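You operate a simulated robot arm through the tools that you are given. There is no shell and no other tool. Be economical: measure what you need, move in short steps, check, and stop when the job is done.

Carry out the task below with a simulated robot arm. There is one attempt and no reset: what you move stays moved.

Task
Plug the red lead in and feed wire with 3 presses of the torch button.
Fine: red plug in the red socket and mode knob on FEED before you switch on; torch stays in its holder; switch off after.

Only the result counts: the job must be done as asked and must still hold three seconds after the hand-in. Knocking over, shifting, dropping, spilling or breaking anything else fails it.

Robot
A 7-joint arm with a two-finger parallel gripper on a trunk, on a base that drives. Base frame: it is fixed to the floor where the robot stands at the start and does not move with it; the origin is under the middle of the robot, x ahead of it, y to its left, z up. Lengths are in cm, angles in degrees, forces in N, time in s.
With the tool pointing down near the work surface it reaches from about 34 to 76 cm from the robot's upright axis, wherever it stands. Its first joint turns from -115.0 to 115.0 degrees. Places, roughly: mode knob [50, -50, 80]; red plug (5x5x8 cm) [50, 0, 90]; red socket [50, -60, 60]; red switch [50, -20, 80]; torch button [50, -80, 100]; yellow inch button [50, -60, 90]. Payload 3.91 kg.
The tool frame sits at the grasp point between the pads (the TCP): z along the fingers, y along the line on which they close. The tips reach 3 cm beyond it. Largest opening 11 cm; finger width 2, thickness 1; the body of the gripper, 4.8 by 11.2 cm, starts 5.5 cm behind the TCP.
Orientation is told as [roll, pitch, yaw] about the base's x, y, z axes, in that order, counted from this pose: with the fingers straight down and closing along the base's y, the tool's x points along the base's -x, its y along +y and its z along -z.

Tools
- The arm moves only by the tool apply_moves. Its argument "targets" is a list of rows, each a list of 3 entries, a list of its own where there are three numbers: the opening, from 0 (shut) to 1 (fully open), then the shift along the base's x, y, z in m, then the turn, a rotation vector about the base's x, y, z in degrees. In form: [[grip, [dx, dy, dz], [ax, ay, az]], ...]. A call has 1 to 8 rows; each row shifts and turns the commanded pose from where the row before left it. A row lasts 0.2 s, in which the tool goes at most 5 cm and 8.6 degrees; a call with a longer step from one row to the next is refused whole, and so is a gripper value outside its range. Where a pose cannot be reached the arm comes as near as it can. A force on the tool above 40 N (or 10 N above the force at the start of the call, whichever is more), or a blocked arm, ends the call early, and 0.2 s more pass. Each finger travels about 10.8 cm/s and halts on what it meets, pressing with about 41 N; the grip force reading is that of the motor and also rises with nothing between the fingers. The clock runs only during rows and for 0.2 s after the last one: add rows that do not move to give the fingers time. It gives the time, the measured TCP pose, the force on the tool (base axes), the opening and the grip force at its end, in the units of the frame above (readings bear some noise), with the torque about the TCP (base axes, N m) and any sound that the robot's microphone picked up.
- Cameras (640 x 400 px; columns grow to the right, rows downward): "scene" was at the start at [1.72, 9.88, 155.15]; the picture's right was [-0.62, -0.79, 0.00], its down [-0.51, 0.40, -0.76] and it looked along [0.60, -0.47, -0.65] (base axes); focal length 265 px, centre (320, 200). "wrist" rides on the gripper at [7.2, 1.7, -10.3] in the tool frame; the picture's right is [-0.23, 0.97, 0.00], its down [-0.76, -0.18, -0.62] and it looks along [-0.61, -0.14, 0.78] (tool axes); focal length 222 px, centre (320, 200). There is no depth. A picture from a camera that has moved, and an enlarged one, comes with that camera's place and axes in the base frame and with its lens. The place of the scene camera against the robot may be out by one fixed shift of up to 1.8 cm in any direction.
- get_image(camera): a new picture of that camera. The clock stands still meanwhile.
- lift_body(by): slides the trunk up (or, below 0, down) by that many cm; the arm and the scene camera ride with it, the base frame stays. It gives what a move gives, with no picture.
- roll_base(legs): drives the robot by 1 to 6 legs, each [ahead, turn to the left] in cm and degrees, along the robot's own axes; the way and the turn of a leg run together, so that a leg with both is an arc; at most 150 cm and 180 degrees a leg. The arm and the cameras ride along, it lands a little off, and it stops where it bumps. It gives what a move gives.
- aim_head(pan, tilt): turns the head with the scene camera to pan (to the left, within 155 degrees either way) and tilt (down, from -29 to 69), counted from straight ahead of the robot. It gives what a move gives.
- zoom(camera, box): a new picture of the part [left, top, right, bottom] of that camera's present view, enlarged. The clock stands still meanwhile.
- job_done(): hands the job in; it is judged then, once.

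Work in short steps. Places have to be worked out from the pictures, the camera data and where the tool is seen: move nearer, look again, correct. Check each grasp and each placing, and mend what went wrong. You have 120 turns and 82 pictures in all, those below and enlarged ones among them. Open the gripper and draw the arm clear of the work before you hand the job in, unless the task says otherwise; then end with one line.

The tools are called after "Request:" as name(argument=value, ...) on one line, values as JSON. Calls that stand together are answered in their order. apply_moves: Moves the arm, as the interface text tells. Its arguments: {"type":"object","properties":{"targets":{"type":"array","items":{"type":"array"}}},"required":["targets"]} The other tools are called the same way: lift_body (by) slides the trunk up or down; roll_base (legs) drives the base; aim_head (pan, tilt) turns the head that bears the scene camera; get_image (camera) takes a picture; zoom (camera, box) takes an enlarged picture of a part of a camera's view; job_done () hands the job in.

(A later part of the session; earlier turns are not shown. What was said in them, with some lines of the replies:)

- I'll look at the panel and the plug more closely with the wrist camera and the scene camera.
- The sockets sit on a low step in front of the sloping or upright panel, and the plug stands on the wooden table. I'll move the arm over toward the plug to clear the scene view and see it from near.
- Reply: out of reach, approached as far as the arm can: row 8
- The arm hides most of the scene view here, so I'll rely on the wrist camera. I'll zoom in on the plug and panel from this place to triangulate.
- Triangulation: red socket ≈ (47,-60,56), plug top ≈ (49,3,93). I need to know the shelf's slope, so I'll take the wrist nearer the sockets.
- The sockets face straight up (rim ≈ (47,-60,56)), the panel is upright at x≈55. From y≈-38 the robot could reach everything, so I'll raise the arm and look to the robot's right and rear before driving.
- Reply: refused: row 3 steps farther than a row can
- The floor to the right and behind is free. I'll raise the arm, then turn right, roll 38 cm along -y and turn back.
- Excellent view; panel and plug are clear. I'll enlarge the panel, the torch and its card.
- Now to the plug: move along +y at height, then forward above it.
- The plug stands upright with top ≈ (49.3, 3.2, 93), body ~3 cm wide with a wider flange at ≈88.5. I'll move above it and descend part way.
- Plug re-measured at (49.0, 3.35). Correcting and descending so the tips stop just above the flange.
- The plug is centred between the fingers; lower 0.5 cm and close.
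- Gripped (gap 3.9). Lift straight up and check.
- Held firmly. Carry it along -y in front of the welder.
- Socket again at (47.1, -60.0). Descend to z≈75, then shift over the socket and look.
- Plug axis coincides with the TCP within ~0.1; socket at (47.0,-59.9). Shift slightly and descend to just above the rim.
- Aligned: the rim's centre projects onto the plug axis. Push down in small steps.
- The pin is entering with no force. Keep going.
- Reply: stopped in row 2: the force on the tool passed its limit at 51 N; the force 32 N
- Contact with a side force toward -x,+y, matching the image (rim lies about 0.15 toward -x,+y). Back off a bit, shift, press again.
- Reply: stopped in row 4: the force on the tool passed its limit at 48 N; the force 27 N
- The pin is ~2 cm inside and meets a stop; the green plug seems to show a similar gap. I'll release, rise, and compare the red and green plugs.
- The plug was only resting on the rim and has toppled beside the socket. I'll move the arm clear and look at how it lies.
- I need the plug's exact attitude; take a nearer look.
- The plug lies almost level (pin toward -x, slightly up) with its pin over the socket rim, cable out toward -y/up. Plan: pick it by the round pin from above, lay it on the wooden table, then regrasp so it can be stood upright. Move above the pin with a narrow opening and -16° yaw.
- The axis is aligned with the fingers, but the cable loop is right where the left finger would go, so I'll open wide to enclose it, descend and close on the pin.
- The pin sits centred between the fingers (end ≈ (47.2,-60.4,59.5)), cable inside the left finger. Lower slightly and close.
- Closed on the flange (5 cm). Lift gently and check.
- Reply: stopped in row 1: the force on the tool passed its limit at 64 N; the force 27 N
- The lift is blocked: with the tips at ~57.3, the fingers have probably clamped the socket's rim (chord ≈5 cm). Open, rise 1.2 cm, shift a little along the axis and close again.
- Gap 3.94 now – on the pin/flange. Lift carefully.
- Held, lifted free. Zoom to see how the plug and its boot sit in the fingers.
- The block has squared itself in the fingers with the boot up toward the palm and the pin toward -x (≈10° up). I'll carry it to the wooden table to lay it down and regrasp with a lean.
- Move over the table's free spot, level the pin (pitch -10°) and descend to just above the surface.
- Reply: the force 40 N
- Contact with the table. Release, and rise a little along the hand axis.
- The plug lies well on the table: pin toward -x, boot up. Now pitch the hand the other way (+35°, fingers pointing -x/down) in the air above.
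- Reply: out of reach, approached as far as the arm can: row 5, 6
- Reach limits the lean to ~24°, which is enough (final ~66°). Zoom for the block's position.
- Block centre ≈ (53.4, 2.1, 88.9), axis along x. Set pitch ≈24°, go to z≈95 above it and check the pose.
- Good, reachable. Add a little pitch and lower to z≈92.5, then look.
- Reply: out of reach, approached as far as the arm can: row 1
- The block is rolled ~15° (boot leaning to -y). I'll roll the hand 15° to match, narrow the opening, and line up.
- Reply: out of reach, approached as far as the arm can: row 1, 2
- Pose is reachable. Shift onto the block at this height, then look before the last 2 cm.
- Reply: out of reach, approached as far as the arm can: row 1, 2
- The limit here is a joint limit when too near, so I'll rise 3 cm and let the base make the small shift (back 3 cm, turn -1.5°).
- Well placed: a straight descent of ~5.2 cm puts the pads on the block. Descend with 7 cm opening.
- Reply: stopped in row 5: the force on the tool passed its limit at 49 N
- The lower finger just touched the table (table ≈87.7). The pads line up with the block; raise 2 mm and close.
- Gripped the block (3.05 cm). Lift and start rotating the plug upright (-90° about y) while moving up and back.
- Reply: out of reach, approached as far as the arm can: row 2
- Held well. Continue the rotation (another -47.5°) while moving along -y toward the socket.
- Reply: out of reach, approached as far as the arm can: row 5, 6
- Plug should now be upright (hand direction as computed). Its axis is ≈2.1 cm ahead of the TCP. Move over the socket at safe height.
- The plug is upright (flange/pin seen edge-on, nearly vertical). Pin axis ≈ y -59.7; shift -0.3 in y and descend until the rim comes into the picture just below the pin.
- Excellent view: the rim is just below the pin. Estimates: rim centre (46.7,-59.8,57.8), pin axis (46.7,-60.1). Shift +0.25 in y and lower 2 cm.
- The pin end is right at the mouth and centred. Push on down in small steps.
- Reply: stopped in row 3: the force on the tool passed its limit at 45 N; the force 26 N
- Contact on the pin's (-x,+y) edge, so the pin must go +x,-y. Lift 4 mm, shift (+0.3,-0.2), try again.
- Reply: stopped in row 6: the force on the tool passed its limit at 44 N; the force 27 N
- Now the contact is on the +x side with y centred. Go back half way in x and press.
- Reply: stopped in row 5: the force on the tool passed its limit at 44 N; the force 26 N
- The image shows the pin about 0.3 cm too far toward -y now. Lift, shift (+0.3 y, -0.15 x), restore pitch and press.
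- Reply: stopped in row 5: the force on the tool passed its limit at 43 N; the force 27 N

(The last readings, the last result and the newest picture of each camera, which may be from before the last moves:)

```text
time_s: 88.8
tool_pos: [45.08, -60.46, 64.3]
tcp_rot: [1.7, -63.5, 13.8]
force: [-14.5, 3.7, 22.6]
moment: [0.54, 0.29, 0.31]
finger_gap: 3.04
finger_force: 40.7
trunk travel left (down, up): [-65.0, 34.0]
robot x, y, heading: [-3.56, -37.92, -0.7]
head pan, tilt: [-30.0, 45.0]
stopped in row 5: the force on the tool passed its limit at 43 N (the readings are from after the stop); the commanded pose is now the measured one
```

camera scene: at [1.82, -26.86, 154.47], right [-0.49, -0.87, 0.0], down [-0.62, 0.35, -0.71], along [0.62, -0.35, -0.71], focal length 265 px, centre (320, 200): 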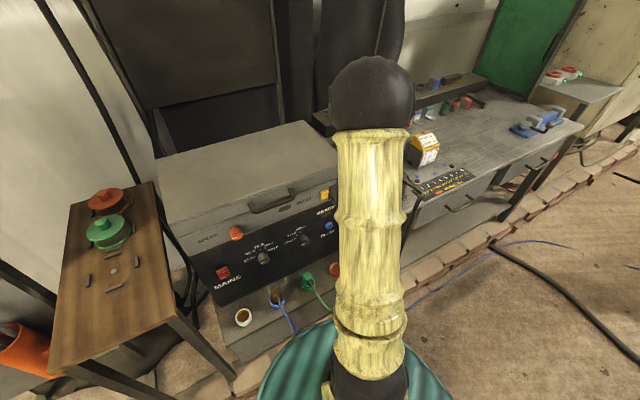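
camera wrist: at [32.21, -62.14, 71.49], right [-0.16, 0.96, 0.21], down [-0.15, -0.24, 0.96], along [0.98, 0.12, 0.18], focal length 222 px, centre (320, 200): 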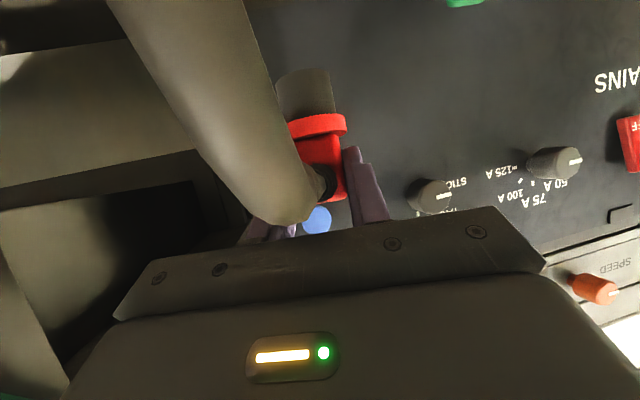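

Request:
zoom(camera="wrist", box=[250, 20, 410, 160])

```text
2.86 times, centred on (330, 90) of wrist
camera zoom: at [32.52, -62.19, 62.39], right [-0.16, 0.96, 0.22], down [-0.16, -0.24, 0.96], along [0.97, 0.12, 0.19], focal length 635 px, centre (291, 514)
```

zoom: 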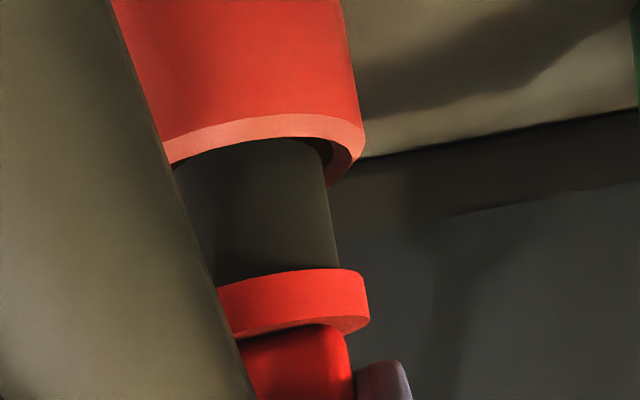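

Roughly centred; the residual error is small. I'll do a gentle compliant search: light downward load with small x/y steps so the pin drops in.

Request:
apply_moves(targets=[[0, [-0.0015, 0, 0], [0, 0.5, 0]], [0, [-0.0015, 0, -0.0005], [0, 0, 0]], [0, [-0.001, 0, -0.0005], [0, 0, 0]], [0, [0, -0.0015, -0.0005], [0, 0, 0]], [0, [0.001, -0.001, -0.0005], [0, 0, 0]], [0, [0.0015, 0, -0.0005], [0, 0, 0]], [0, [0, 0, 0], [0, 0, 0]]])

```text
time_s: 90.0
tool_pos: [45.05, -60.67, 64.34]
tcp_rot: [2.0, -63.6, 13.6]
force: [-12.6, 3.3, 19.3]
moment: [0.4, 0.16, 0.3]
finger_gap: 3.05
finger_force: 41.1
trunk travel left (down, up): [-65.0, 34.0]
robot x, y, heading: [-3.26, -38.02, -0.8]
head pan, tilt: [-30.0, 45.0]
stopped in row 5: the force on the tool passed its limit at 41 N (the readings are from after the stop); the commanded pose is now the measured one
```

I'll probe laterally with the load taken off to find where the hole walls are: first toward -x.

Request:
apply_moves(targets=[[0, [0, 0, 0.001], [0, 0, 0]], [0, [-0.002, 0, 0.0], [0, 0, 0]], [0, [-0.002, 0, 0.0], [0, 0, 0]], [0, [-0.002, 0, 0.0], [0, 0, 0]], [0, [0, 0, 0], [0, 0, 0]]])

```text
time_s: 91.2
tool_pos: [44.52, -60.79, 64.09]
tcp_rot: [2.1, -63.2, 13.5]
force: [2.4, -1.5, -2.7]
moment: [-0.07, -0.1, -0.05]
finger_gap: 3.05
finger_force: 40.8
trunk travel left (down, up): [-65.0, 34.0]
robot x, y, heading: [-3.59, -37.55, -0.8]
head pan, tilt: [-30.0, 45.0]
```

It slipped lower (64.09) with almost no force: the hole is here. Press down from this x.

Request:
apply_moves(targets=[[0, [0, 0, -0.003], [0, 0, 0]], [0, [0, 0, -0.003], [0, 0, 0]], [0, [0, 0, -0.003], [0, 0, 0]], [0, [0, 0, -0.003], [0, 0, 0]], [0, [0, 0, -0.003], [0, 0, 0]], [0, [0, 0, -0.003], [0, 0, 0]], [0, [0, 0, -0.003], [0, 0, 0]]])

```text
time_s: 92.8
tool_pos: [44.56, -60.77, 62.44]
tcp_rot: [1.7, -63.8, 13.9]
force: [-6.9, -1.0, 28.5]
moment: [-0.05, 0.26, 0.02]
finger_gap: 3.04
finger_force: 40.4
trunk travel left (down, up): [-65.0, 34.0]
robot x, y, heading: [-3.03, -37.93, -0.9]
head pan, tilt: [-30.0, 45.0]
```

It went in: z = 62.44, nearly 2 cm deeper. Look.

Request:
zoom(camera="wrist", box=[250, 20, 450, 180])

```text
2.50 times, centred on (350, 100) of wrist
camera zoom: at [32.05, -62.33, 60.49], right [-0.16, 0.96, 0.22], down [-0.16, -0.24, 0.96], along [0.97, 0.12, 0.2], focal length 555 px, centre (245, 450)
```

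zoom: 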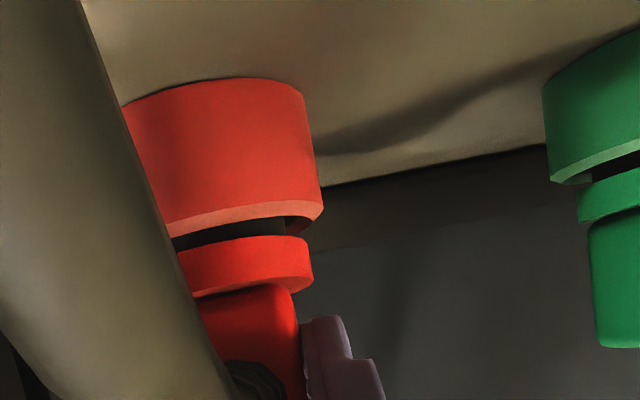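

Same gap as the seated green plug, or within 1–2 mm. One more press to be sure it's home.

Request:
apply_moves(targets=[[0, [0, 0, -0.002], [0, 0, 0]], [0, [0, 0, -0.002], [0, 0, 0]], [0, [0, 0, -0.002], [0, 0, 0]], [0, [0, 0, -0.002], [0, 0, 0]]])

```text
time_s: 93.1
tool_pos: [44.54, -60.6, 62.61]
tcp_rot: [1.7, -64.0, 14.0]
force: [-13.0, 3.0, 23.3]
moment: [0.15, 0.66, -0.02]
finger_gap: 3.04
finger_force: 40.7
trunk travel left (down, up): [-65.0, 34.0]
robot x, y, heading: [-3.47, -37.86, -0.6]
head pan, tilt: [-30.0, 45.0]
stopped in row 1: the force on the tool passed its limit at 43 N (the readings are from after the stop); the commanded pose is now the measured one
```

Solid stop: the plug is home. Open moderately and withdraw the hand upward, then back.

Request:
apply_moves(targets=[[0.5, [0, 0, 0.0], [0, 0, 0]], [0.5, [0, 0, 0], [0, 0, 0]], [0.5, [0, 0, 0.015], [0, 0, 0]], [0.5, [0, 0, 0.025], [0, 0, 0]], [0.5, [-0.005, 0, 0.03], [0, 0, 0]], [0.5, [-0.02, 0, 0.03], [0, 0, 0]], [0.5, [-0.03, 0, 0.03], [0, 0, 0]]])

Request:
get_image(camera="wrist")

```text
time_s: 94.7
tool_pos: [39.25, -60.76, 75.42]
tcp_rot: [1.7, -63.8, 13.9]
force: [0.3, 1.0, -0.2]
moment: [0.02, 0.03, 0.01]
finger_gap: 5.51
finger_force: 0.0
trunk travel left (down, up): [-65.0, 34.0]
robot x, y, heading: [-3.69, -37.69, -0.7]
head pan, tilt: [-30.0, 45.0]
```

```text
14 pictures are left
camera wrist: at [26.72, -62.28, 73.46], right [-0.16, 0.96, 0.22], down [-0.17, -0.24, 0.96], along [0.97, 0.12, 0.2], focal length 222 px, centre (320, 200)
```

wrist: 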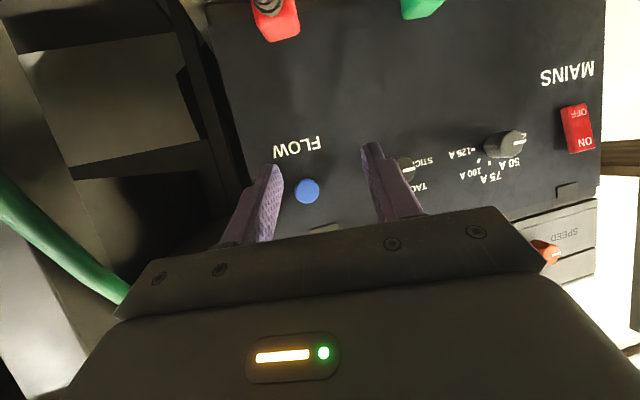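

The red plug stands level with the green one – seated. Now the mode knob (≈(52,-48,77.6)): bring the hand horizontal, facing the panel in front of it.

Request:
apply_moves(targets=[[0.5, [-0.015, 0.02, 0.01], [0, 0, -7]], [0.5, [-0.015, 0.02, 0.01], [0, 0, -7]], [0.5, [0, 0.025, 0.0], [0, -6.5, 0]], [0.5, [0, 0.025, 0], [0, -6.5, 0]], [0.5, [0, 0.025, 0], [0, -6.5, 0]], [0.5, [0, 0.01, 0], [0, -6, 0]], [0.5, [0, 0, 0], [0, 0, 0]]])

Request:
zoom(camera="wrist", box=[160, 40, 480, 240])

```text
time_s: 96.3
tool_pos: [36.14, -48.32, 77.22]
tcp_rot: [6.3, -89.4, -4.7]
force: [-0.4, 0.2, -0.5]
moment: [0.0, -0.01, 0.01]
finger_gap: 5.52
finger_force: 0.0
trunk travel left (down, up): [-65.0, 34.0]
robot x, y, heading: [-3.49, -38.08, -0.8]
head pan, tilt: [-30.0, 45.0]
```

```text
2.00 times, centred on (320, 140) of wrist
camera zoom: at [25.65, -46.81, 70.09], right [-0.02, 0.97, 0.23], down [-0.61, -0.2, 0.77], along [0.79, -0.12, 0.6], focal length 444 px, centre (320, 320)
```

zoom: 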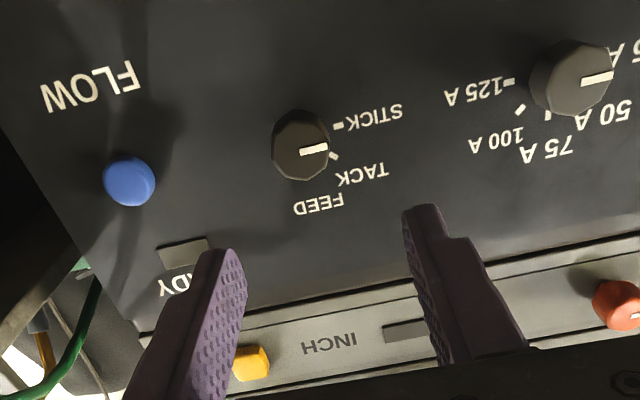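

Now clear: the knob points at STICK (9 o'clock), FEED is at 12 o'clock, so it needs +90° about base x. Pre-rotate the hand -45° and align with the knob at (≈51, -48.75, 77.4).

Request:
apply_moves(targets=[[0.55, [0.01, 0, 0.0], [-8, 0, 0]], [0.55, [0.01, -0.002, 0.0], [-8, 0, 0]], [0.55, [0.01, -0.002, 0.001], [-8, 0, 0]], [0.55, [0.01, 0, 0.001], [-8, 0, 0]], [0.55, [0.02, 0, 0], [-8, 0, 0]], [0.55, [0.02, 0, 0], [-5, 0, 0]], [0.55, [0, 0, 0], [0, 0, 0]]])

Request:
zoom(camera="wrist", box=[200, 60, 440, 240])

```text
time_s: 97.9
tool_pos: [44.18, -48.76, 77.5]
tcp_rot: [-87.7, -45.1, 88.9]
force: [-0.2, 0.1, 0.6]
moment: [0.0, 0.01, 0.0]
finger_gap: 6.07
finger_force: 0.1
trunk travel left (down, up): [-65.0, 34.0]
robot x, y, heading: [-3.44, -37.73, -0.7]
head pan, tilt: [-30.0, 45.0]
```

```text
2.22 times, centred on (320, 150) of wrist
camera zoom: at [33.76, -52.69, 71.42], right [-0.02, 0.85, -0.53], down [-0.61, 0.41, 0.68], along [0.79, 0.34, 0.51], focal length 494 px, centre (320, 311)
```

zoom: 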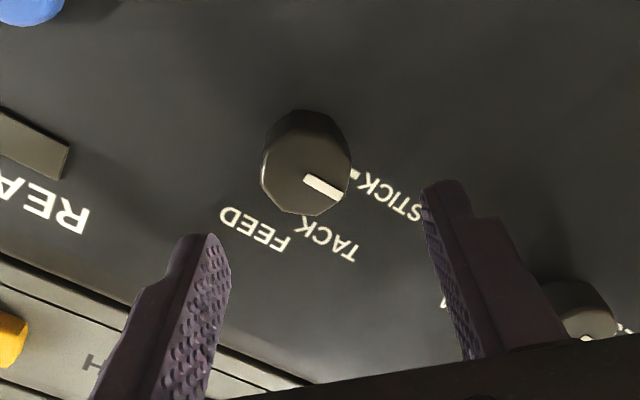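

Aligned. Move in so the tips pass ~1.7 cm beyond the knob's face, then close.

Request:
apply_moves(targets=[[0.55, [0.015, -0.002, 0.0015], [0, 0, 0]], [0.55, [0.02, 0, 0], [0, 0, 0]], [0.55, [0.018, 0, 0], [0, 0, 0]], [0.55, [0, 0, 0], [0, 0, 0]], [0, [0, 0, 0], [0, 0, 0]], [0, [0, 0, 0], [0, 0, 0]], [0, [0, 0, 0], [0, 0, 0]]])

```text
time_s: 99.5
tool_pos: [49.64, -49.12, 77.72]
tcp_rot: [-87.9, -45.0, 89.2]
force: [4.9, -9.3, 14.1]
moment: [-0.04, 0.14, -1.21]
finger_gap: 3.31
finger_force: 44.8
trunk travel left (down, up): [-65.0, 34.0]
robot x, y, heading: [-3.32, -38.02, -0.9]
head pan, tilt: [-30.0, 45.0]
```

Gripped the knob (3.3 cm). Relieve the small side load and turn in the first half.

Request:
apply_moves(targets=[[0, [0, -0.0009, 0.0011], [0, 0, 0]], [0, [0, 0, 0], [7, 0, 0]], [0, [0, 0, 0], [7, 0, 0]], [0, [0, 0, 0], [7, 0, 0]], [0, [0, 0, 0], [7, 0, 0]], [0, [0, 0, 0], [7, 0, 0]], [0, [0, 0, 0], [7, 0, 0]], [0, [0, 0, 0], [3, 0, 0]]])

```text
time_s: 101.3
tool_pos: [49.43, -49.21, 77.78]
tcp_rot: [26.0, -89.6, -24.6]
force: [17.0, -19.6, 20.4]
moment: [-0.06, -0.4, -0.83]
finger_gap: 3.29
finger_force: 45.5
trunk travel left (down, up): [-65.0, 34.0]
robot x, y, heading: [-3.27, -37.67, -0.9]
head pan, tilt: [-30.0, 45.0]
```

Turned 45°; relieve the load and turn the remaining 45°.

Request:
apply_moves(targets=[[0, [0.0008, -0.001, 0.001], [0, 0, 0]], [0, [0, 0, 0], [7, 0, 0]], [0, [0, -0.0003, 0.0003], [7, 0, 0]], [0, [0, 0, 0], [7, 0, 0]], [0, [0, -0.0003, 0.0003], [7, 0, 0]], [0, [0, 0, 0], [7, 0, 0]], [0, [0, 0, 0], [7, 0, 0]], [0, [0, 0, 0], [3, 0, 0]]])

```text
time_s: 103.1
tool_pos: [49.69, -49.28, 77.55]
tcp_rot: [90.5, -45.0, -89.0]
force: [-14.1, -32.2, -6.0]
moment: [-0.22, 0.98, -1.35]
finger_gap: 3.31
finger_force: 45.1
trunk travel left (down, up): [-65.0, 34.0]
robot x, y, heading: [-3.29, -37.79, -0.8]
head pan, tilt: [-30.0, 45.0]
```

Full 90° turned. Release, back off and look at the knob.

Request:
apply_moves(targets=[[0.55, [0, 0, 0], [0, 0, 0]], [0.55, [0, 0, 0], [0, 0, 0]], [0.55, [-0.02, 0, 0], [0, 0, 0]], [0.55, [-0.03, 0, 0], [0, 0, 0]], [0.55, [-0.04, 0, 0], [0, 0, 0]], [0.55, [-0.02, 0.0, 0], [0, 0, 0]]])

Request:
get_image(camera="wrist")

```text
time_s: 104.5
tool_pos: [38.53, -49.13, 77.83]
tcp_rot: [90.9, -45.0, -89.0]
force: [1.1, 0.8, 0.1]
moment: [0.01, -0.03, -0.04]
finger_gap: 6.05
finger_force: 0.0
trunk travel left (down, up): [-65.0, 34.0]
robot x, y, heading: [-3.33, -38.03, -0.7]
head pan, tilt: [-30.0, 45.0]
```

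```text
11 pictures are left
camera wrist: at [28.02, -42.9, 73.8], right [-0.02, 0.53, 0.85], down [-0.61, -0.68, 0.4], along [0.79, -0.51, 0.34], focal length 222 px, centre (320, 200)
```

wrist: 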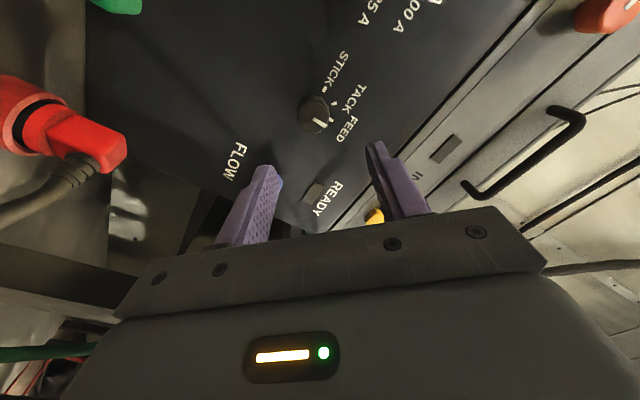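

Request:
zoom(camera="wrist", box=[280, 80, 380, 160])

```text
5.00 times, centred on (330, 120) of wrist
camera zoom: at [28.02, -42.9, 73.8], right [-0.02, 0.53, 0.85], down [-0.61, -0.68, 0.4], along [0.79, -0.51, 0.34], focal length 1111 px, centre (270, 600)
```

zoom: 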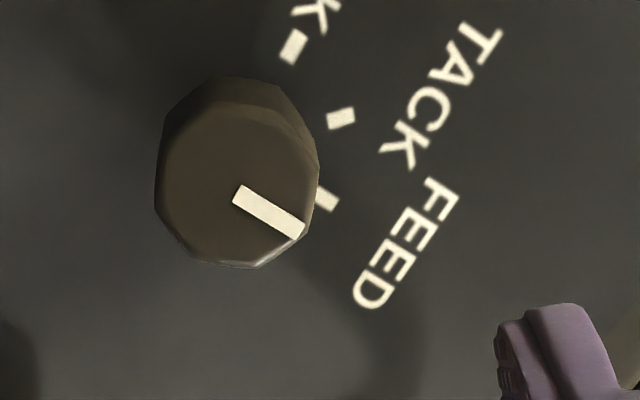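

Knob is parallel to the FEED tick: on FEED. Next the MAINS switch (≈(52,-21,80)): close the fingers, roll the hand back level and move in front of it.

Request:
apply_moves(targets=[[0, [-0.005, 0.045, 0.0], [-7.5, 0, 0]], [0, [0, 0.046, 0.0], [-7.5, 0, 0]], [0, [0, 0.046, 0.005], [-7.5, 0, 0]], [0, [0, 0.046, 0.005], [-7.5, 0, 0]], [0, [0, 0.046, 0.005], [-7.5, 0, 0]], [0, [0, 0.046, 0.005], [-7.5, 0, 0]], [0, [0, 0, 0], [0, 0, 0]]])

Request:
get_image(camera="wrist")

```text
time_s: 105.8
tool_pos: [41.75, -27.92, 83.58]
tcp_rot: [-169.7, -82.4, 171.5]
force: [0.2, -0.1, -0.7]
moment: [0.03, 0.0, 0.04]
finger_gap: 0.01
finger_force: 37.8
trunk travel left (down, up): [-65.0, 34.0]
robot x, y, heading: [-3.21, -37.82, -0.5]
head pan, tilt: [-30.0, 45.0]
stopped in row 6: the arm was blocked; the commanded pose is now the measured one
```

```text
9 pictures are left
camera wrist: at [32.33, -26.63, 74.93], right [-0.06, 0.98, 0.2], down [-0.71, -0.18, 0.68], along [0.7, -0.1, 0.71], focal length 222 px, centre (320, 200)
```

wrist: 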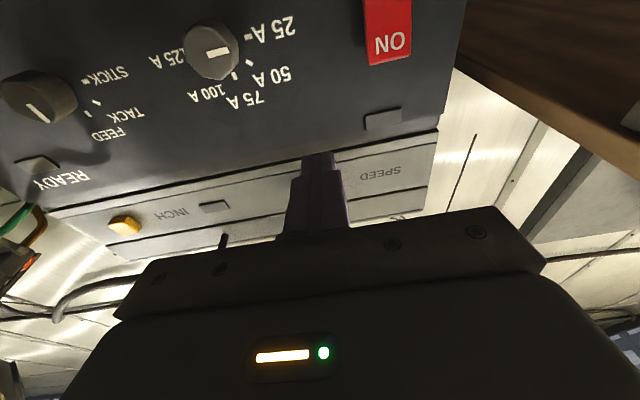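

The arm came up against a limit but nothing was touched; the mark of FEED still shows. The switch's ON half is at ≈(53,-20.8,80.2). Move forward/left to stand 4 cm before it with the hand level.

Request:
apply_moves(targets=[[0, [0.015, 0.02, -0.008], [0, 4, 0]], [0, [0.015, 0.025, -0.01], [0, 4, 0]], [0, [0.013, 0.026, -0.015], [0, 0, 0]], [0, [0, 0, 0], [0, 0, 0]]])

```text
time_s: 106.8
tool_pos: [45.93, -20.7, 80.33]
tcp_rot: [-64.9, -88.7, 66.8]
force: [0.4, 0.1, 0.1]
moment: [0.0, 0.02, 0.02]
finger_gap: 0.03
finger_force: 37.5
trunk travel left (down, up): [-65.0, 34.0]
robot x, y, heading: [-3.18, -37.64, -0.6]
head pan, tilt: [-30.0, 45.0]
```

Request:
apply_moves(targets=[[0, [0.006, 0, 0], [0, 0, 0]], [0, [0.006, 0, 0], [0, 0, 0]], [0, [0.006, 0, 0], [0, 0, 0]], [0, [0.006, 0, 0], [0, 0, 0]], [0, [0.005, 0, 0], [0, 0, 0]], [0, [0.004, 0, 0], [0, 0, 0]], [0, [0.004, 0, 0], [0, 0, 0]]])

Request:
get_image(camera="wrist")

```text
time_s: 108.5
tool_pos: [49.73, -20.8, 80.15]
tcp_rot: [-65.8, -88.7, 67.8]
force: [0.1, 0.6, 0.2]
moment: [-0.02, 0.02, 0.0]
finger_gap: 0.02
finger_force: 38.2
trunk travel left (down, up): [-65.0, 34.0]
robot x, y, heading: [-3.38, -37.99, -0.9]
head pan, tilt: [-30.0, 45.0]
```

```text
8 pictures are left
camera wrist: at [39.22, -19.52, 72.97], right [-0.03, 0.98, 0.21], down [-0.61, -0.18, 0.77], along [0.79, -0.1, 0.6], focal length 222 px, centre (320, 200)
```

wrist: 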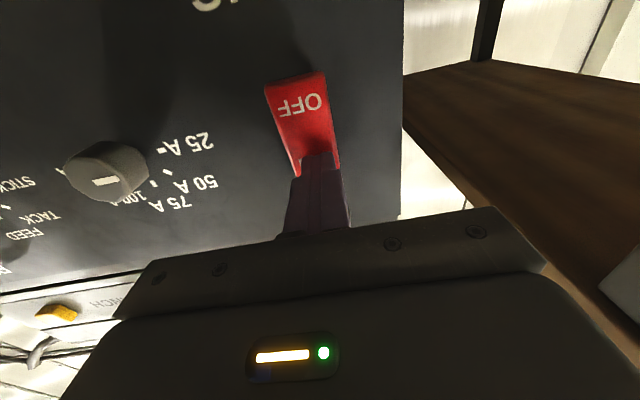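

The finger sits over ON. Keep advancing gently until it clicks.

Request:
apply_moves(targets=[[0, [0.004, 0, 0], [0, 0, 0]], [0, [0.004, 0, 0], [0, 0, 0]], [0, [0.004, 0, 0], [0, 0, 0]], [0, [0.004, 0, 0], [0, 0, 0]], [0, [0.003, 0, 0], [0, 0, 0]], [0, [0.003, 0, 0], [0, 0, 0]]])

```text
time_s: 109.1
tool_pos: [49.96, -20.91, 80.25]
tcp_rot: [-54.1, -88.7, 56.3]
force: [-19.8, -4.6, 7.7]
moment: [-0.1, -0.1, -0.21]
finger_gap: 0.0
finger_force: 37.9
trunk travel left (down, up): [-65.0, 34.0]
robot x, y, heading: [-3.57, -37.55, -0.6]
head pan, tilt: [-30.0, 45.0]
stopped in row 3: the force on the tool passed its limit at 46 N (the readings are from after the stop); the commanded pose is now the measured one
```

Pressed to 46 N with a stop. Back off and look at the rocker and the lamp.

Request:
apply_moves(targets=[[0, [-0.02, 0, 0], [0, 0, 0]], [0, [-0.03, 0, 0], [0, 0, 0]], [0, [-0.02, -0.02, 0], [0, 0, 0]], [0, [0, 0, 0], [0, 0, 0]]])

Request:
get_image(camera="wrist")

```text
time_s: 110.1
tool_pos: [43.25, -22.55, 80.11]
tcp_rot: [-58.2, -88.6, 60.5]
force: [0.5, 0.0, 1.1]
moment: [0.0, -0.02, -0.01]
finger_gap: 0.0
finger_force: 37.6
trunk travel left (down, up): [-65.0, 34.0]
robot x, y, heading: [-3.24, -38.13, -0.9]
head pan, tilt: [-30.0, 45.0]
```

```text
7 pictures are left
camera wrist: at [32.68, -21.43, 72.94], right [-0.04, 0.98, 0.21], down [-0.61, -0.19, 0.77], along [0.79, -0.1, 0.6], focal length 222 px, centre (320, 200)
```

wrist: 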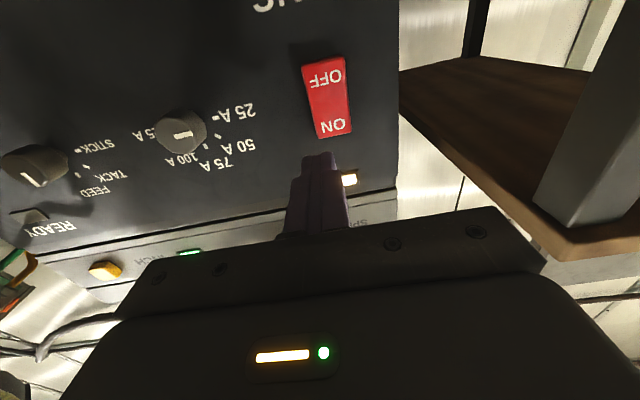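

Power lamp beside the switch and the green lamp by INCH are lit: it's on, mode FEED. Torch button triangulated at ≈(54.3,-82.4,99.6). Raise and turn the hand to point down.

Request:
apply_moves(targets=[[0, [-0.03, 0, 0.03], [0, 4, 0]], [0, [-0.02, -0.02, 0.035], [0, 8, 0]], [0, [0, -0.02, 0.045], [0, 8, 0]], [0, [0, -0.02, 0.045], [0, 8, 0]], [0, [0, -0.02, 0.045], [0, 8, 0]], [0, [0, -0.02, 0.045], [0, 8, 0]], [0, [0, -0.02, 0.045], [0, 8, 0]], [0, [0, -0.02, 0.045], [0, 8, 0]]])

Request:
apply_moves(targets=[[0, [0, -0.045, 0.0], [0, 8, 0]], [0, [0, -0.045, 0.0], [0, 8, 0]], [0, [0, -0.045, 0], [0, 8, 0]], [0, [0, -0.045, 0], [0, 6, 0]], [0, [0, -0.045, 0], [0, 0, 0]], [0, [0.01, -0.045, 0], [0, 0, 0]], [0, [0.02, -0.045, 0], [0, 0, 0]], [0, [0.02, -0.045, 0], [0, 0, 0]]])

```text
time_s: 110.7
tool_pos: [42.33, -23.92, 89.43]
tcp_rot: [-76.1, -82.8, 79.6]
force: [0.2, -0.2, 0.1]
moment: [-0.01, 0.01, -0.02]
finger_gap: 0.0
finger_force: 37.8
out of reach, approached as far as the arm can: row 2
trunk travel left (down, up): [-65.0, 34.0]
robot x, y, heading: [-3.16, -37.55, -0.9]
head pan, tilt: [-30.0, 45.0]
stopped in row 2: the arm was blocked; the commanded pose is now the measured one
```

```text
time_s: 112.5
tool_pos: [51.55, -58.63, 86.59]
tcp_rot: [-7.6, -57.6, 12.8]
force: [-3.7, 0.4, 0.8]
moment: [0.01, -0.03, -0.04]
finger_gap: 0.02
finger_force: 38.0
out of reach, approached as far as the arm can: row 1, 2, 3
trunk travel left (down, up): [-65.0, 34.0]
robot x, y, heading: [-3.5, -38.02, -0.8]
head pan, tilt: [-30.0, 45.0]
```

The second call ran on from the blocked pose and brought the tip close to the panel. Back straight off and check everything.

Request:
apply_moves(targets=[[0, [-0.03, 0, 0], [0, 0, 0]], [0, [-0.04, 0, 0.01], [0, 0, 0]], [0, [-0.04, 0, 0.02], [0, 0, 0]], [0, [-0.03, 0, 0.02], [0, 0, 0]]])

Request:
get_image(camera="wrist")

```text
time_s: 113.5
tool_pos: [37.71, -58.47, 91.51]
tcp_rot: [-7.7, -57.6, 12.9]
force: [-0.1, -0.1, -0.3]
moment: [0.02, -0.01, -0.01]
finger_gap: 0.0
finger_force: 37.6
trunk travel left (down, up): [-65.0, 34.0]
robot x, y, heading: [-3.17, -37.62, -0.7]
head pan, tilt: [-30.0, 45.0]
```

```text
6 pictures are left
camera wrist: at [24.87, -58.22, 90.76], right [0.01, 0.99, 0.12], down [-0.11, -0.12, 0.99], along [0.99, -0.02, 0.11], focal length 222 px, centre (320, 200)
```

wrist: 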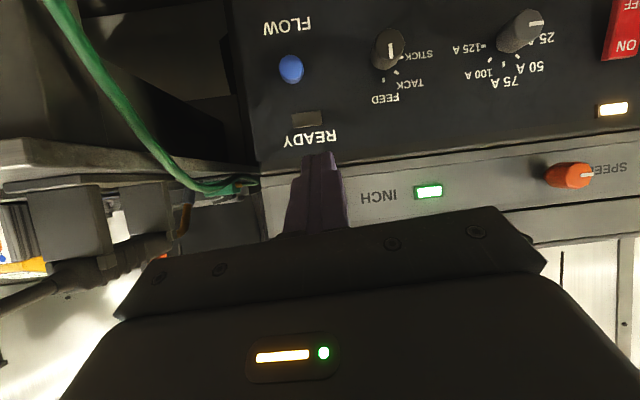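

Knob still on FEED, lamps lit. Turn the hand to point down, stepwise, moving up and away from the panel.

Request:
apply_moves(targets=[[0, [0, -0.01, 0.03], [0, 0, -6.45]], [0, [0, -0.01, 0.03], [0, 0, -6.45]], [0, [0, -0.01, 0.03], [0, 8.2, 0]], [0, [0, -0.01, 0.03], [0, 8.2, 0]], [0, [0, -0.01, 0.03], [0, 8.2, 0]], [0, [0, -0.01, 0.03], [0, 8.2, 0]], [0, [0, -0.01, 0.03], [0, 8.2, 0]], [0, [0, -0.01, 0.03], [0, 8.2, 0]]])

```text
time_s: 115.3
tool_pos: [38.76, -67.59, 115.48]
tcp_rot: [-7.5, -8.4, 0.0]
force: [-0.7, 1.0, -0.3]
moment: [0.03, 0.01, -0.03]
finger_gap: 0.0
finger_force: 37.6
out of reach, approached as far as the arm can: row 1, 2
trunk travel left (down, up): [-65.0, 34.0]
robot x, y, heading: [-3.5, -37.9, -0.8]
head pan, tilt: [-30.0, 45.0]
```

Request:
apply_moves(targets=[[0, [0, -0.03, 0.0], [0, 8.4, 0]], [0, [0.02, -0.035, 0.0], [7.5, 0, 0]], [0, [0.03, -0.035, 0.0], [0, 0, 0]], [0, [0.03, -0.035, 0.0], [0, 0, 0]], [0, [0.03, -0.013, 0], [0, 0, 0]], [0, [0.02, 0, 0], [0, 0, 0]], [0, [0, 0, 0], [0, 0, 0]]])

Request:
get_image(camera="wrist")

```text
time_s: 116.9
tool_pos: [49.95, -81.07, 115.18]
tcp_rot: [-0.1, -0.1, 0.1]
force: [0.2, -0.9, -0.2]
moment: [-0.03, 0.02, -0.04]
finger_gap: 0.0
finger_force: 37.4
out of reach, approached as far as the arm can: row 5, 6
trunk travel left (down, up): [-65.0, 34.0]
robot x, y, heading: [-3.22, -38.16, -0.9]
head pan, tilt: [-30.0, 45.0]
```

```text
5 pictures are left
camera wrist: at [42.67, -79.27, 125.51], right [0.23, 0.97, 0.0], down [0.76, -0.18, 0.62], along [0.61, -0.14, -0.78], focal length 222 px, centre (320, 200)
```

wrist: 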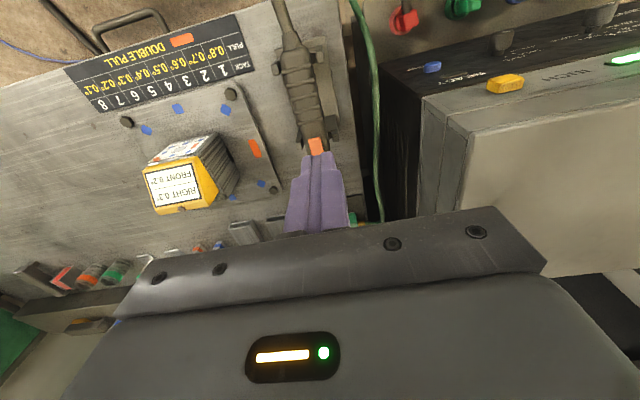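

Button confirmed at (54.4,-82.3,99.6), just out of reach. Drive the base 5 cm ahead.

Request:
roll_base(legs=[[5, 0]])

```text
time_s: 117.9
tool_pos: [55.05, -81.22, 115.18]
tcp_rot: [-0.1, -0.1, 0.0]
force: [-0.6, 0.9, -0.8]
moment: [0.01, 0.03, 0.02]
finger_gap: 0.0
finger_force: 37.5
trunk travel left (down, up): [-65.0, 34.0]
robot x, y, heading: [1.5, -38.06, -0.9]
head pan, tilt: [-30.0, 45.0]
```

Request:
apply_moves(targets=[[0, [-0.006, -0.011, -0.02], [0, 0, 0]], [0, [0, 0, -0.03], [0, 0, 0]], [0, [0, 0, -0.03], [0, 0, 0]], [0, [0, 0, -0.025], [0, 0, 0]], [0, [0, 0, 0], [0, 0, 0]]])

Request:
zoom(camera="wrist", box=[240, 100, 400, 240])

```text
time_s: 119.1
tool_pos: [54.53, -82.26, 104.69]
tcp_rot: [-0.1, -0.1, 0.1]
force: [0.1, 0.4, -0.4]
moment: [-0.01, 0.01, 0.0]
finger_gap: 0.01
finger_force: 37.7
trunk travel left (down, up): [-65.0, 34.0]
robot x, y, heading: [1.59, -37.99, -0.9]
head pan, tilt: [-30.0, 45.0]
```

```text
2.86 times, centred on (320, 170) of wrist
camera zoom: at [47.25, -80.42, 114.88], right [0.23, 0.97, 0.0], down [0.76, -0.18, 0.63], along [0.61, -0.14, -0.78], focal length 635 px, centre (320, 286)
```

zoom: 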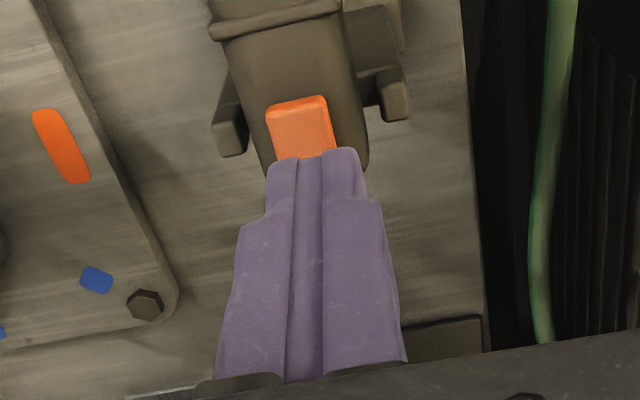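

Tip is right over the button. First press: descend in small steps.

Request:
apply_moves(targets=[[0, [0, -0.001, -0.008], [0, 0, 0]], [0, [0, 0, -0.005], [0, 0, 0]], [0, [0, 0, -0.003], [0, 0, 0]], [0, [0, 0, -0.003], [0, 0, 0]], [0, [0, 0, -0.003], [0, 0, 0]], [0, [0, 0, -0.003], [0, 0, 0]]])

```text
time_s: 120.5
tool_pos: [54.48, -82.26, 102.25]
tcp_rot: [-0.3, -0.2, 0.1]
force: [1.1, 1.9, 4.2]
moment: [0.01, -0.04, -0.03]
finger_gap: 0.0
finger_force: 37.8
trunk travel left (down, up): [-65.0, 34.0]
robot x, y, heading: [1.88, -38.03, -0.7]
head pan, tilt: [-30.0, 45.0]
heard: click
```

A click at z=102.25: press one. Release fully, pause, then second press the same depth.

Request:
apply_moves(targets=[[0, [0, 0, 0.006], [0, 0, 0]], [0, [0, 0, 0.008], [0, 0, 0]], [0, [0, 0, 0], [0, 0, 0]], [0, [0, 0, 0], [0, 0, 0]]])

Request:
apply_moves(targets=[[0, [0, 0, -0.005], [0, 0, 0]], [0, [0, 0, -0.004], [0, 0, 0]], [0, [0, 0, -0.003], [0, 0, 0]], [0, [0, 0, -0.002], [0, 0, 0]], [0, [0, 0, 0], [0, 0, 0]]])

```text
time_s: 121.5
tool_pos: [54.53, -82.28, 103.62]
tcp_rot: [-0.2, 0.0, -0.1]
force: [0.3, 1.0, -0.1]
moment: [-0.02, 0.01, 0.0]
finger_gap: 0.0
finger_force: 37.6
trunk travel left (down, up): [-65.0, 34.0]
robot x, y, heading: [2.2, -37.93, -0.8]
head pan, tilt: [-30.0, 45.0]
```

```text
time_s: 122.7
tool_pos: [54.42, -82.35, 102.33]
tcp_rot: [-0.1, -0.1, 0.0]
force: [-0.9, 1.2, 2.8]
moment: [0.03, -0.01, 0.02]
finger_gap: 0.0
finger_force: 38.1
trunk travel left (down, up): [-65.0, 34.0]
robot x, y, heading: [1.6, -37.93, -1.1]
head pan, tilt: [-30.0, 45.0]
heard: click
```

Second click. Release and press a third time.

Request:
apply_moves(targets=[[0, [0, 0, 0.006], [0, 0, 0]], [0, [0, 0, 0.008], [0, 0, 0]], [0, [0, 0, 0], [0, 0, 0]], [0, [0, 0, 0], [0, 0, 0]]])

Request:
apply_moves(targets=[[0, [0, 0, -0.005], [0, 0, 0]], [0, [0, 0, -0.004], [0, 0, 0]], [0, [0, 0, -0.003], [0, 0, 0]], [0, [0, 0, -0.002], [0, 0, 0]], [0, [0, 0, 0], [0, 0, 0]]])

Request:
apply_moves(targets=[[0, [0, 0, 0.006], [0, 0, 0]], [0, [0, 0, 0.03], [0, 0, 0]], [0, [0, 0, 0.04], [0, 0, 0]], [0, [0, 0, 0.04], [0, 0, 0]], [0, [0, 0, 0.03], [0, 0, 0]]])

```text
time_s: 123.7
tool_pos: [54.39, -82.39, 103.75]
tcp_rot: [-0.1, -0.1, -0.1]
force: [0.9, 0.1, 0.4]
moment: [0.02, -0.02, 0.0]
finger_gap: 0.02
finger_force: 37.2
trunk travel left (down, up): [-65.0, 34.0]
robot x, y, heading: [1.73, -37.59, -0.9]
head pan, tilt: [-30.0, 45.0]
```

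```text
time_s: 124.9
tool_pos: [54.46, -82.32, 102.31]
tcp_rot: [-0.2, -0.1, 0.0]
force: [0.0, 0.8, 5.3]
moment: [0.02, 0.0, 0.03]
finger_gap: 0.01
finger_force: 37.9
trunk travel left (down, up): [-65.0, 34.0]
robot x, y, heading: [1.54, -38.06, -1.1]
head pan, tilt: [-30.0, 45.0]
heard: click
```

```text
time_s: 126.1
tool_pos: [53.56, -81.15, 116.54]
tcp_rot: [-0.2, 0.0, 0.2]
force: [0.7, 0.6, 0.8]
moment: [0.01, 0.04, 0.02]
finger_gap: 0.01
finger_force: 37.3
out of reach, approached as far as the arm can: row 5
trunk travel left (down, up): [-65.0, 34.0]
robot x, y, heading: [1.59, -38.01, -0.7]
head pan, tilt: [-30.0, 45.0]
```

Three clicks, three presses. Now switch off: drive the base back 10 cm for comfortable room, and carry the hand over toward the switch at height.

Request:
roll_base(legs=[[-10, 0]])

Request:
apply_moves(targets=[[0, [-0.01, 0.048, 0], [0, 0, 0]], [0, [-0.01, 0.048, 0], [0, 0, 0]], [0, [0, 0.048, 0], [0, 0, 0]], [0, [0, 0.048, 0], [0, 0, 0]], [0, [0, 0.048, 0], [0, 0, 0]], [0, [0, 0.048, 0], [0, 0, 0]], [0, [0, 0.048, 0], [0, 0, 0]], [0, [0, 0.048, 0], [0, 0, 0]]])

```text
time_s: 127.3
tool_pos: [43.52, -81.21, 116.49]
tcp_rot: [-0.1, -0.2, 0.1]
force: [0.0, 0.4, -0.4]
moment: [0.0, 0.0, 0.01]
finger_gap: 0.0
finger_force: 37.9
trunk travel left (down, up): [-65.0, 34.0]
robot x, y, heading: [-8.57, -37.59, -0.8]
head pan, tilt: [-30.0, 45.0]
```

```text
time_s: 129.1
tool_pos: [41.27, -42.66, 116.63]
tcp_rot: [-0.2, -0.2, -0.2]
force: [-0.2, -0.2, -0.1]
moment: [0.03, 0.03, 0.0]
finger_gap: 0.0
finger_force: 36.9
trunk travel left (down, up): [-65.0, 34.0]
robot x, y, heading: [-8.52, -37.77, -0.5]
head pan, tilt: [-30.0, 45.0]
```

Request:
apply_moves(targets=[[0, [0, 0.0272, -0.035], [0, 0, 0]], [0, [0, 0.0272, -0.04], [0, -8, 0]], [0, [0, 0.0272, -0.04], [0, -8, 0]], [0, [0, 0.0272, -0.04], [0, -8, 0]], [0, [0, 0.0272, -0.04], [0, -8, 0]], [0, [0, 0.0272, -0.04], [0, -8, 0]], [0, [0, 0.0272, -0.04], [0, -8, 0]], [0, [0, 0.0272, -0.04], [0, -8, 0]]])

```text
time_s: 130.9
tool_pos: [41.56, -21.01, 84.8]
tcp_rot: [-0.3, -56.2, -0.1]
force: [-0.3, -0.1, 0.1]
moment: [0.04, 0.0, 0.02]
finger_gap: 0.0
finger_force: 38.3
trunk travel left (down, up): [-65.0, 34.0]
robot x, y, heading: [-8.87, -37.81, -0.9]
head pan, tilt: [-30.0, 45.0]
```

Request:
apply_moves(targets=[[0, [0, 0.0015, -0.03], [0, -5, 0]], [0, [0.015, 0, -0.03], [0, -5, 0]], [0, [0.02, 0, -0.008], [0, 0, 0]], [0, [0, 0, 0], [0, 0, 0]]])

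Request:
get_image(camera="wrist")

```text
time_s: 131.9
tool_pos: [44.97, -20.78, 77.96]
tcp_rot: [0.0, -66.2, 0.0]
force: [-0.1, -0.2, -0.3]
moment: [0.01, 0.01, 0.01]
finger_gap: 0.0
finger_force: 37.8
trunk travel left (down, up): [-65.0, 34.0]
robot x, y, heading: [-8.55, -37.9, -0.7]
head pan, tilt: [-30.0, 45.0]
```

```text
3 pictures are left
camera wrist: at [32.66, -19.07, 75.49], right [0.09, 0.97, 0.21], down [-0.26, -0.18, 0.95], along [0.96, -0.14, 0.24], focal length 222 px, centre (320, 200)
```

wrist: 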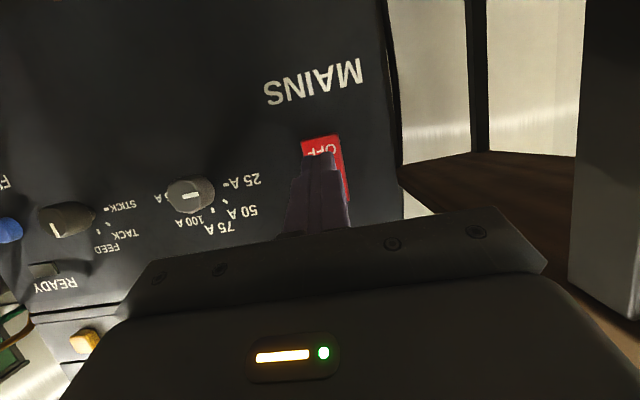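

The tip faces the OFF half. Lower 0.6 cm and advance until it presses.

Request:
apply_moves(targets=[[0, [0.01, 0, -0.006], [0, 0, 0]], [0, [0.01, 0, 0], [0, 0, 0]], [0, [0.008, 0, 0], [0, 0, 0]], [0, [0.006, 0, 0], [0, 0, 0]], [0, [0.004, 0, 0], [0, 0, 0]], [0, [0.004, 0, 0], [0, 0, 0]], [0, [0.004, 0, 0], [0, 0, 0]], [0, [0.004, 0, 0], [0, 0, 0]]])

```text
time_s: 133.7
tool_pos: [49.67, -20.88, 77.36]
tcp_rot: [-0.2, -65.9, 0.2]
force: [-17.3, -1.8, -4.4]
moment: [0.18, 0.19, 0.02]
finger_gap: 0.0
finger_force: 37.4
trunk travel left (down, up): [-65.0, 34.0]
robot x, y, heading: [-8.57, -38.23, -1.0]
head pan, tilt: [-30.0, 45.0]
```

In contact (17 N) with no stop; press a little more, then back off and check the lamps.

Request:
apply_moves(targets=[[0, [0.003, 0, 0], [0, 0, 0]], [0, [0.003, 0, 0], [0, 0, 0]], [0, [0.003, 0, 0], [0, 0, 0]], [0, [0.002, 0, 0], [0, 0, 0]]])

Request:
apply_moves(targets=[[0, [-0.02, 0, 0], [0, 0, 0]], [0, [-0.03, 0, 0], [0, 0, 0]], [0, [-0.03, -0.02, -0.0], [0, 0, 0]], [0, [-0.02, -0.03, 0], [0, 0, 0]], [0, [-0.0, -0.03, 0], [0, 0, 0]]])

Request:
get_image(camera="wrist")

```text
time_s: 134.2
tool_pos: [49.76, -20.87, 77.23]
tcp_rot: [-0.3, -65.6, 0.2]
force: [-11.8, -1.0, 4.0]
moment: [0.03, -0.08, -0.01]
finger_gap: 0.01
finger_force: 37.6
trunk travel left (down, up): [-65.0, 34.0]
robot x, y, heading: [-8.76, -37.7, -1.0]
head pan, tilt: [-30.0, 45.0]
stopped in row 2: the force on the tool passed its limit at 44 N (the readings are from after the stop); the commanded pose is now the measured one
```

```text
time_s: 135.4
tool_pos: [40.03, -28.69, 77.14]
tcp_rot: [-0.1, -65.4, 0.1]
force: [0.5, -0.5, -0.9]
moment: [0.01, 0.01, 0.01]
finger_gap: 0.0
finger_force: 37.6
trunk travel left (down, up): [-65.0, 34.0]
robot x, y, heading: [-8.55, -37.79, -1.0]
head pan, tilt: [-30.0, 45.0]
```

```text
2 pictures are left
camera wrist: at [27.58, -26.98, 74.86], right [0.09, 0.97, 0.21], down [-0.25, -0.18, 0.95], along [0.96, -0.14, 0.23], focal length 222 px, centre (320, 200)
```

wrist: 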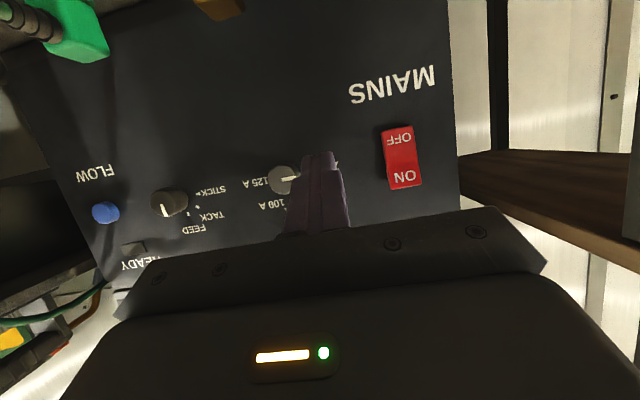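

The rocker looks pressed at OFF but the lamp is hidden by the hand. Move the arm up and out to the right, open the gripper, then check with the scene camera.

Request:
apply_moves(targets=[[0, [-0.02, -0.02, 0.03], [0, 8, 0]], [0, [-0.01, -0.02, 0.04], [0, 8, 0]], [0, [0, -0.02, 0.04], [0, 8, 0]], [0, [0, -0.02, 0.04], [0, 8, 0]], [0, [0, -0.02, 0.04], [0, 8, 0]], [0, [0, -0.02, 0.04], [0, 8, 0]], [0, [0, -0.02, 0.04], [0, 8, 0]], [0, [0, -0.02, 0.04], [0, 8, 0]]])

Request:
apply_moves(targets=[[0.5, [-0.01, -0.045, 0.0], [0, 0, 0]], [0.5, [-0.01, -0.045, 0.0], [0, 0, 0]], [1, [-0.01, -0.045, 0.0], [0, 0, 0]], [1, [-0.01, -0.045, 0.0], [0, 0, 0]], [1, [-0.01, -0.045, 0.0], [0, 0, 0]], [1, [-0.01, -0.045, 0.0], [0, 0, 0]], [1, [-0.01, -0.045, 0.0], [0, 0, 0]]])

Request:
zoom(camera="scene", box=[180, 160, 380, 310])

```text
time_s: 137.2
tool_pos: [38.72, -44.5, 107.58]
tcp_rot: [-0.1, -1.5, 0.1]
force: [0.2, -0.2, 0.4]
moment: [-0.01, 0.02, 0.05]
finger_gap: 0.0
finger_force: 37.8
out of reach, approached as far as the arm can: row 2
trunk travel left (down, up): [-65.0, 34.0]
robot x, y, heading: [-8.45, -37.83, -0.4]
head pan, tilt: [-30.0, 45.0]
```

```text
time_s: 138.8
tool_pos: [31.63, -76.07, 107.37]
tcp_rot: [-0.2, -1.4, 0.0]
force: [-0.2, -0.3, -0.2]
moment: [0.03, 0.0, 0.0]
finger_gap: 10.99
finger_force: 0.1
trunk travel left (down, up): [-65.0, 34.0]
robot x, y, heading: [-8.4, -37.87, -0.8]
head pan, tilt: [-30.0, 45.0]
```

```text
2.67 times, centred on (280, 235) of scene
camera zoom: at [-6.29, -26.88, 154.48], right [-0.51, -0.86, 0.0], down [-0.61, 0.36, -0.71], along [0.61, -0.36, -0.71], focal length 707 px, centre (427, 107)
```

zoom: 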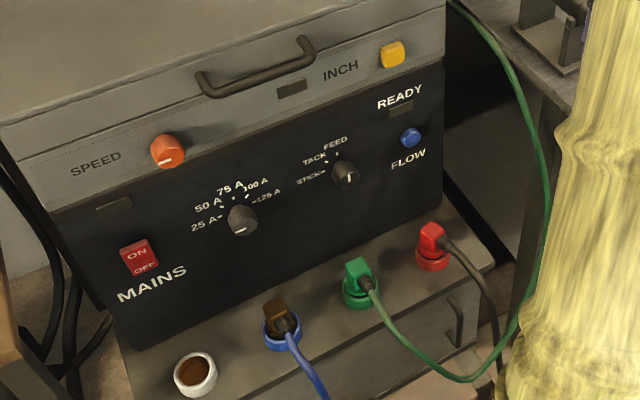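

Both lamps are dark, the red plug is seated in the red socket, the knob is on FEED, and the gripper is open with the arm clear. Handing in.

Request:
job_done()

```text
The job is handed in.
```

The red lead is plugged in, the knob is on FEED, the torch button was pressed three times with a click each time, and MAINS is off again. On the way, the plug toppled off the socket rim once and I had to set it on the wooden table and regrip it. I didn't take a last picture of the torch; it was in its holder just before the presses.
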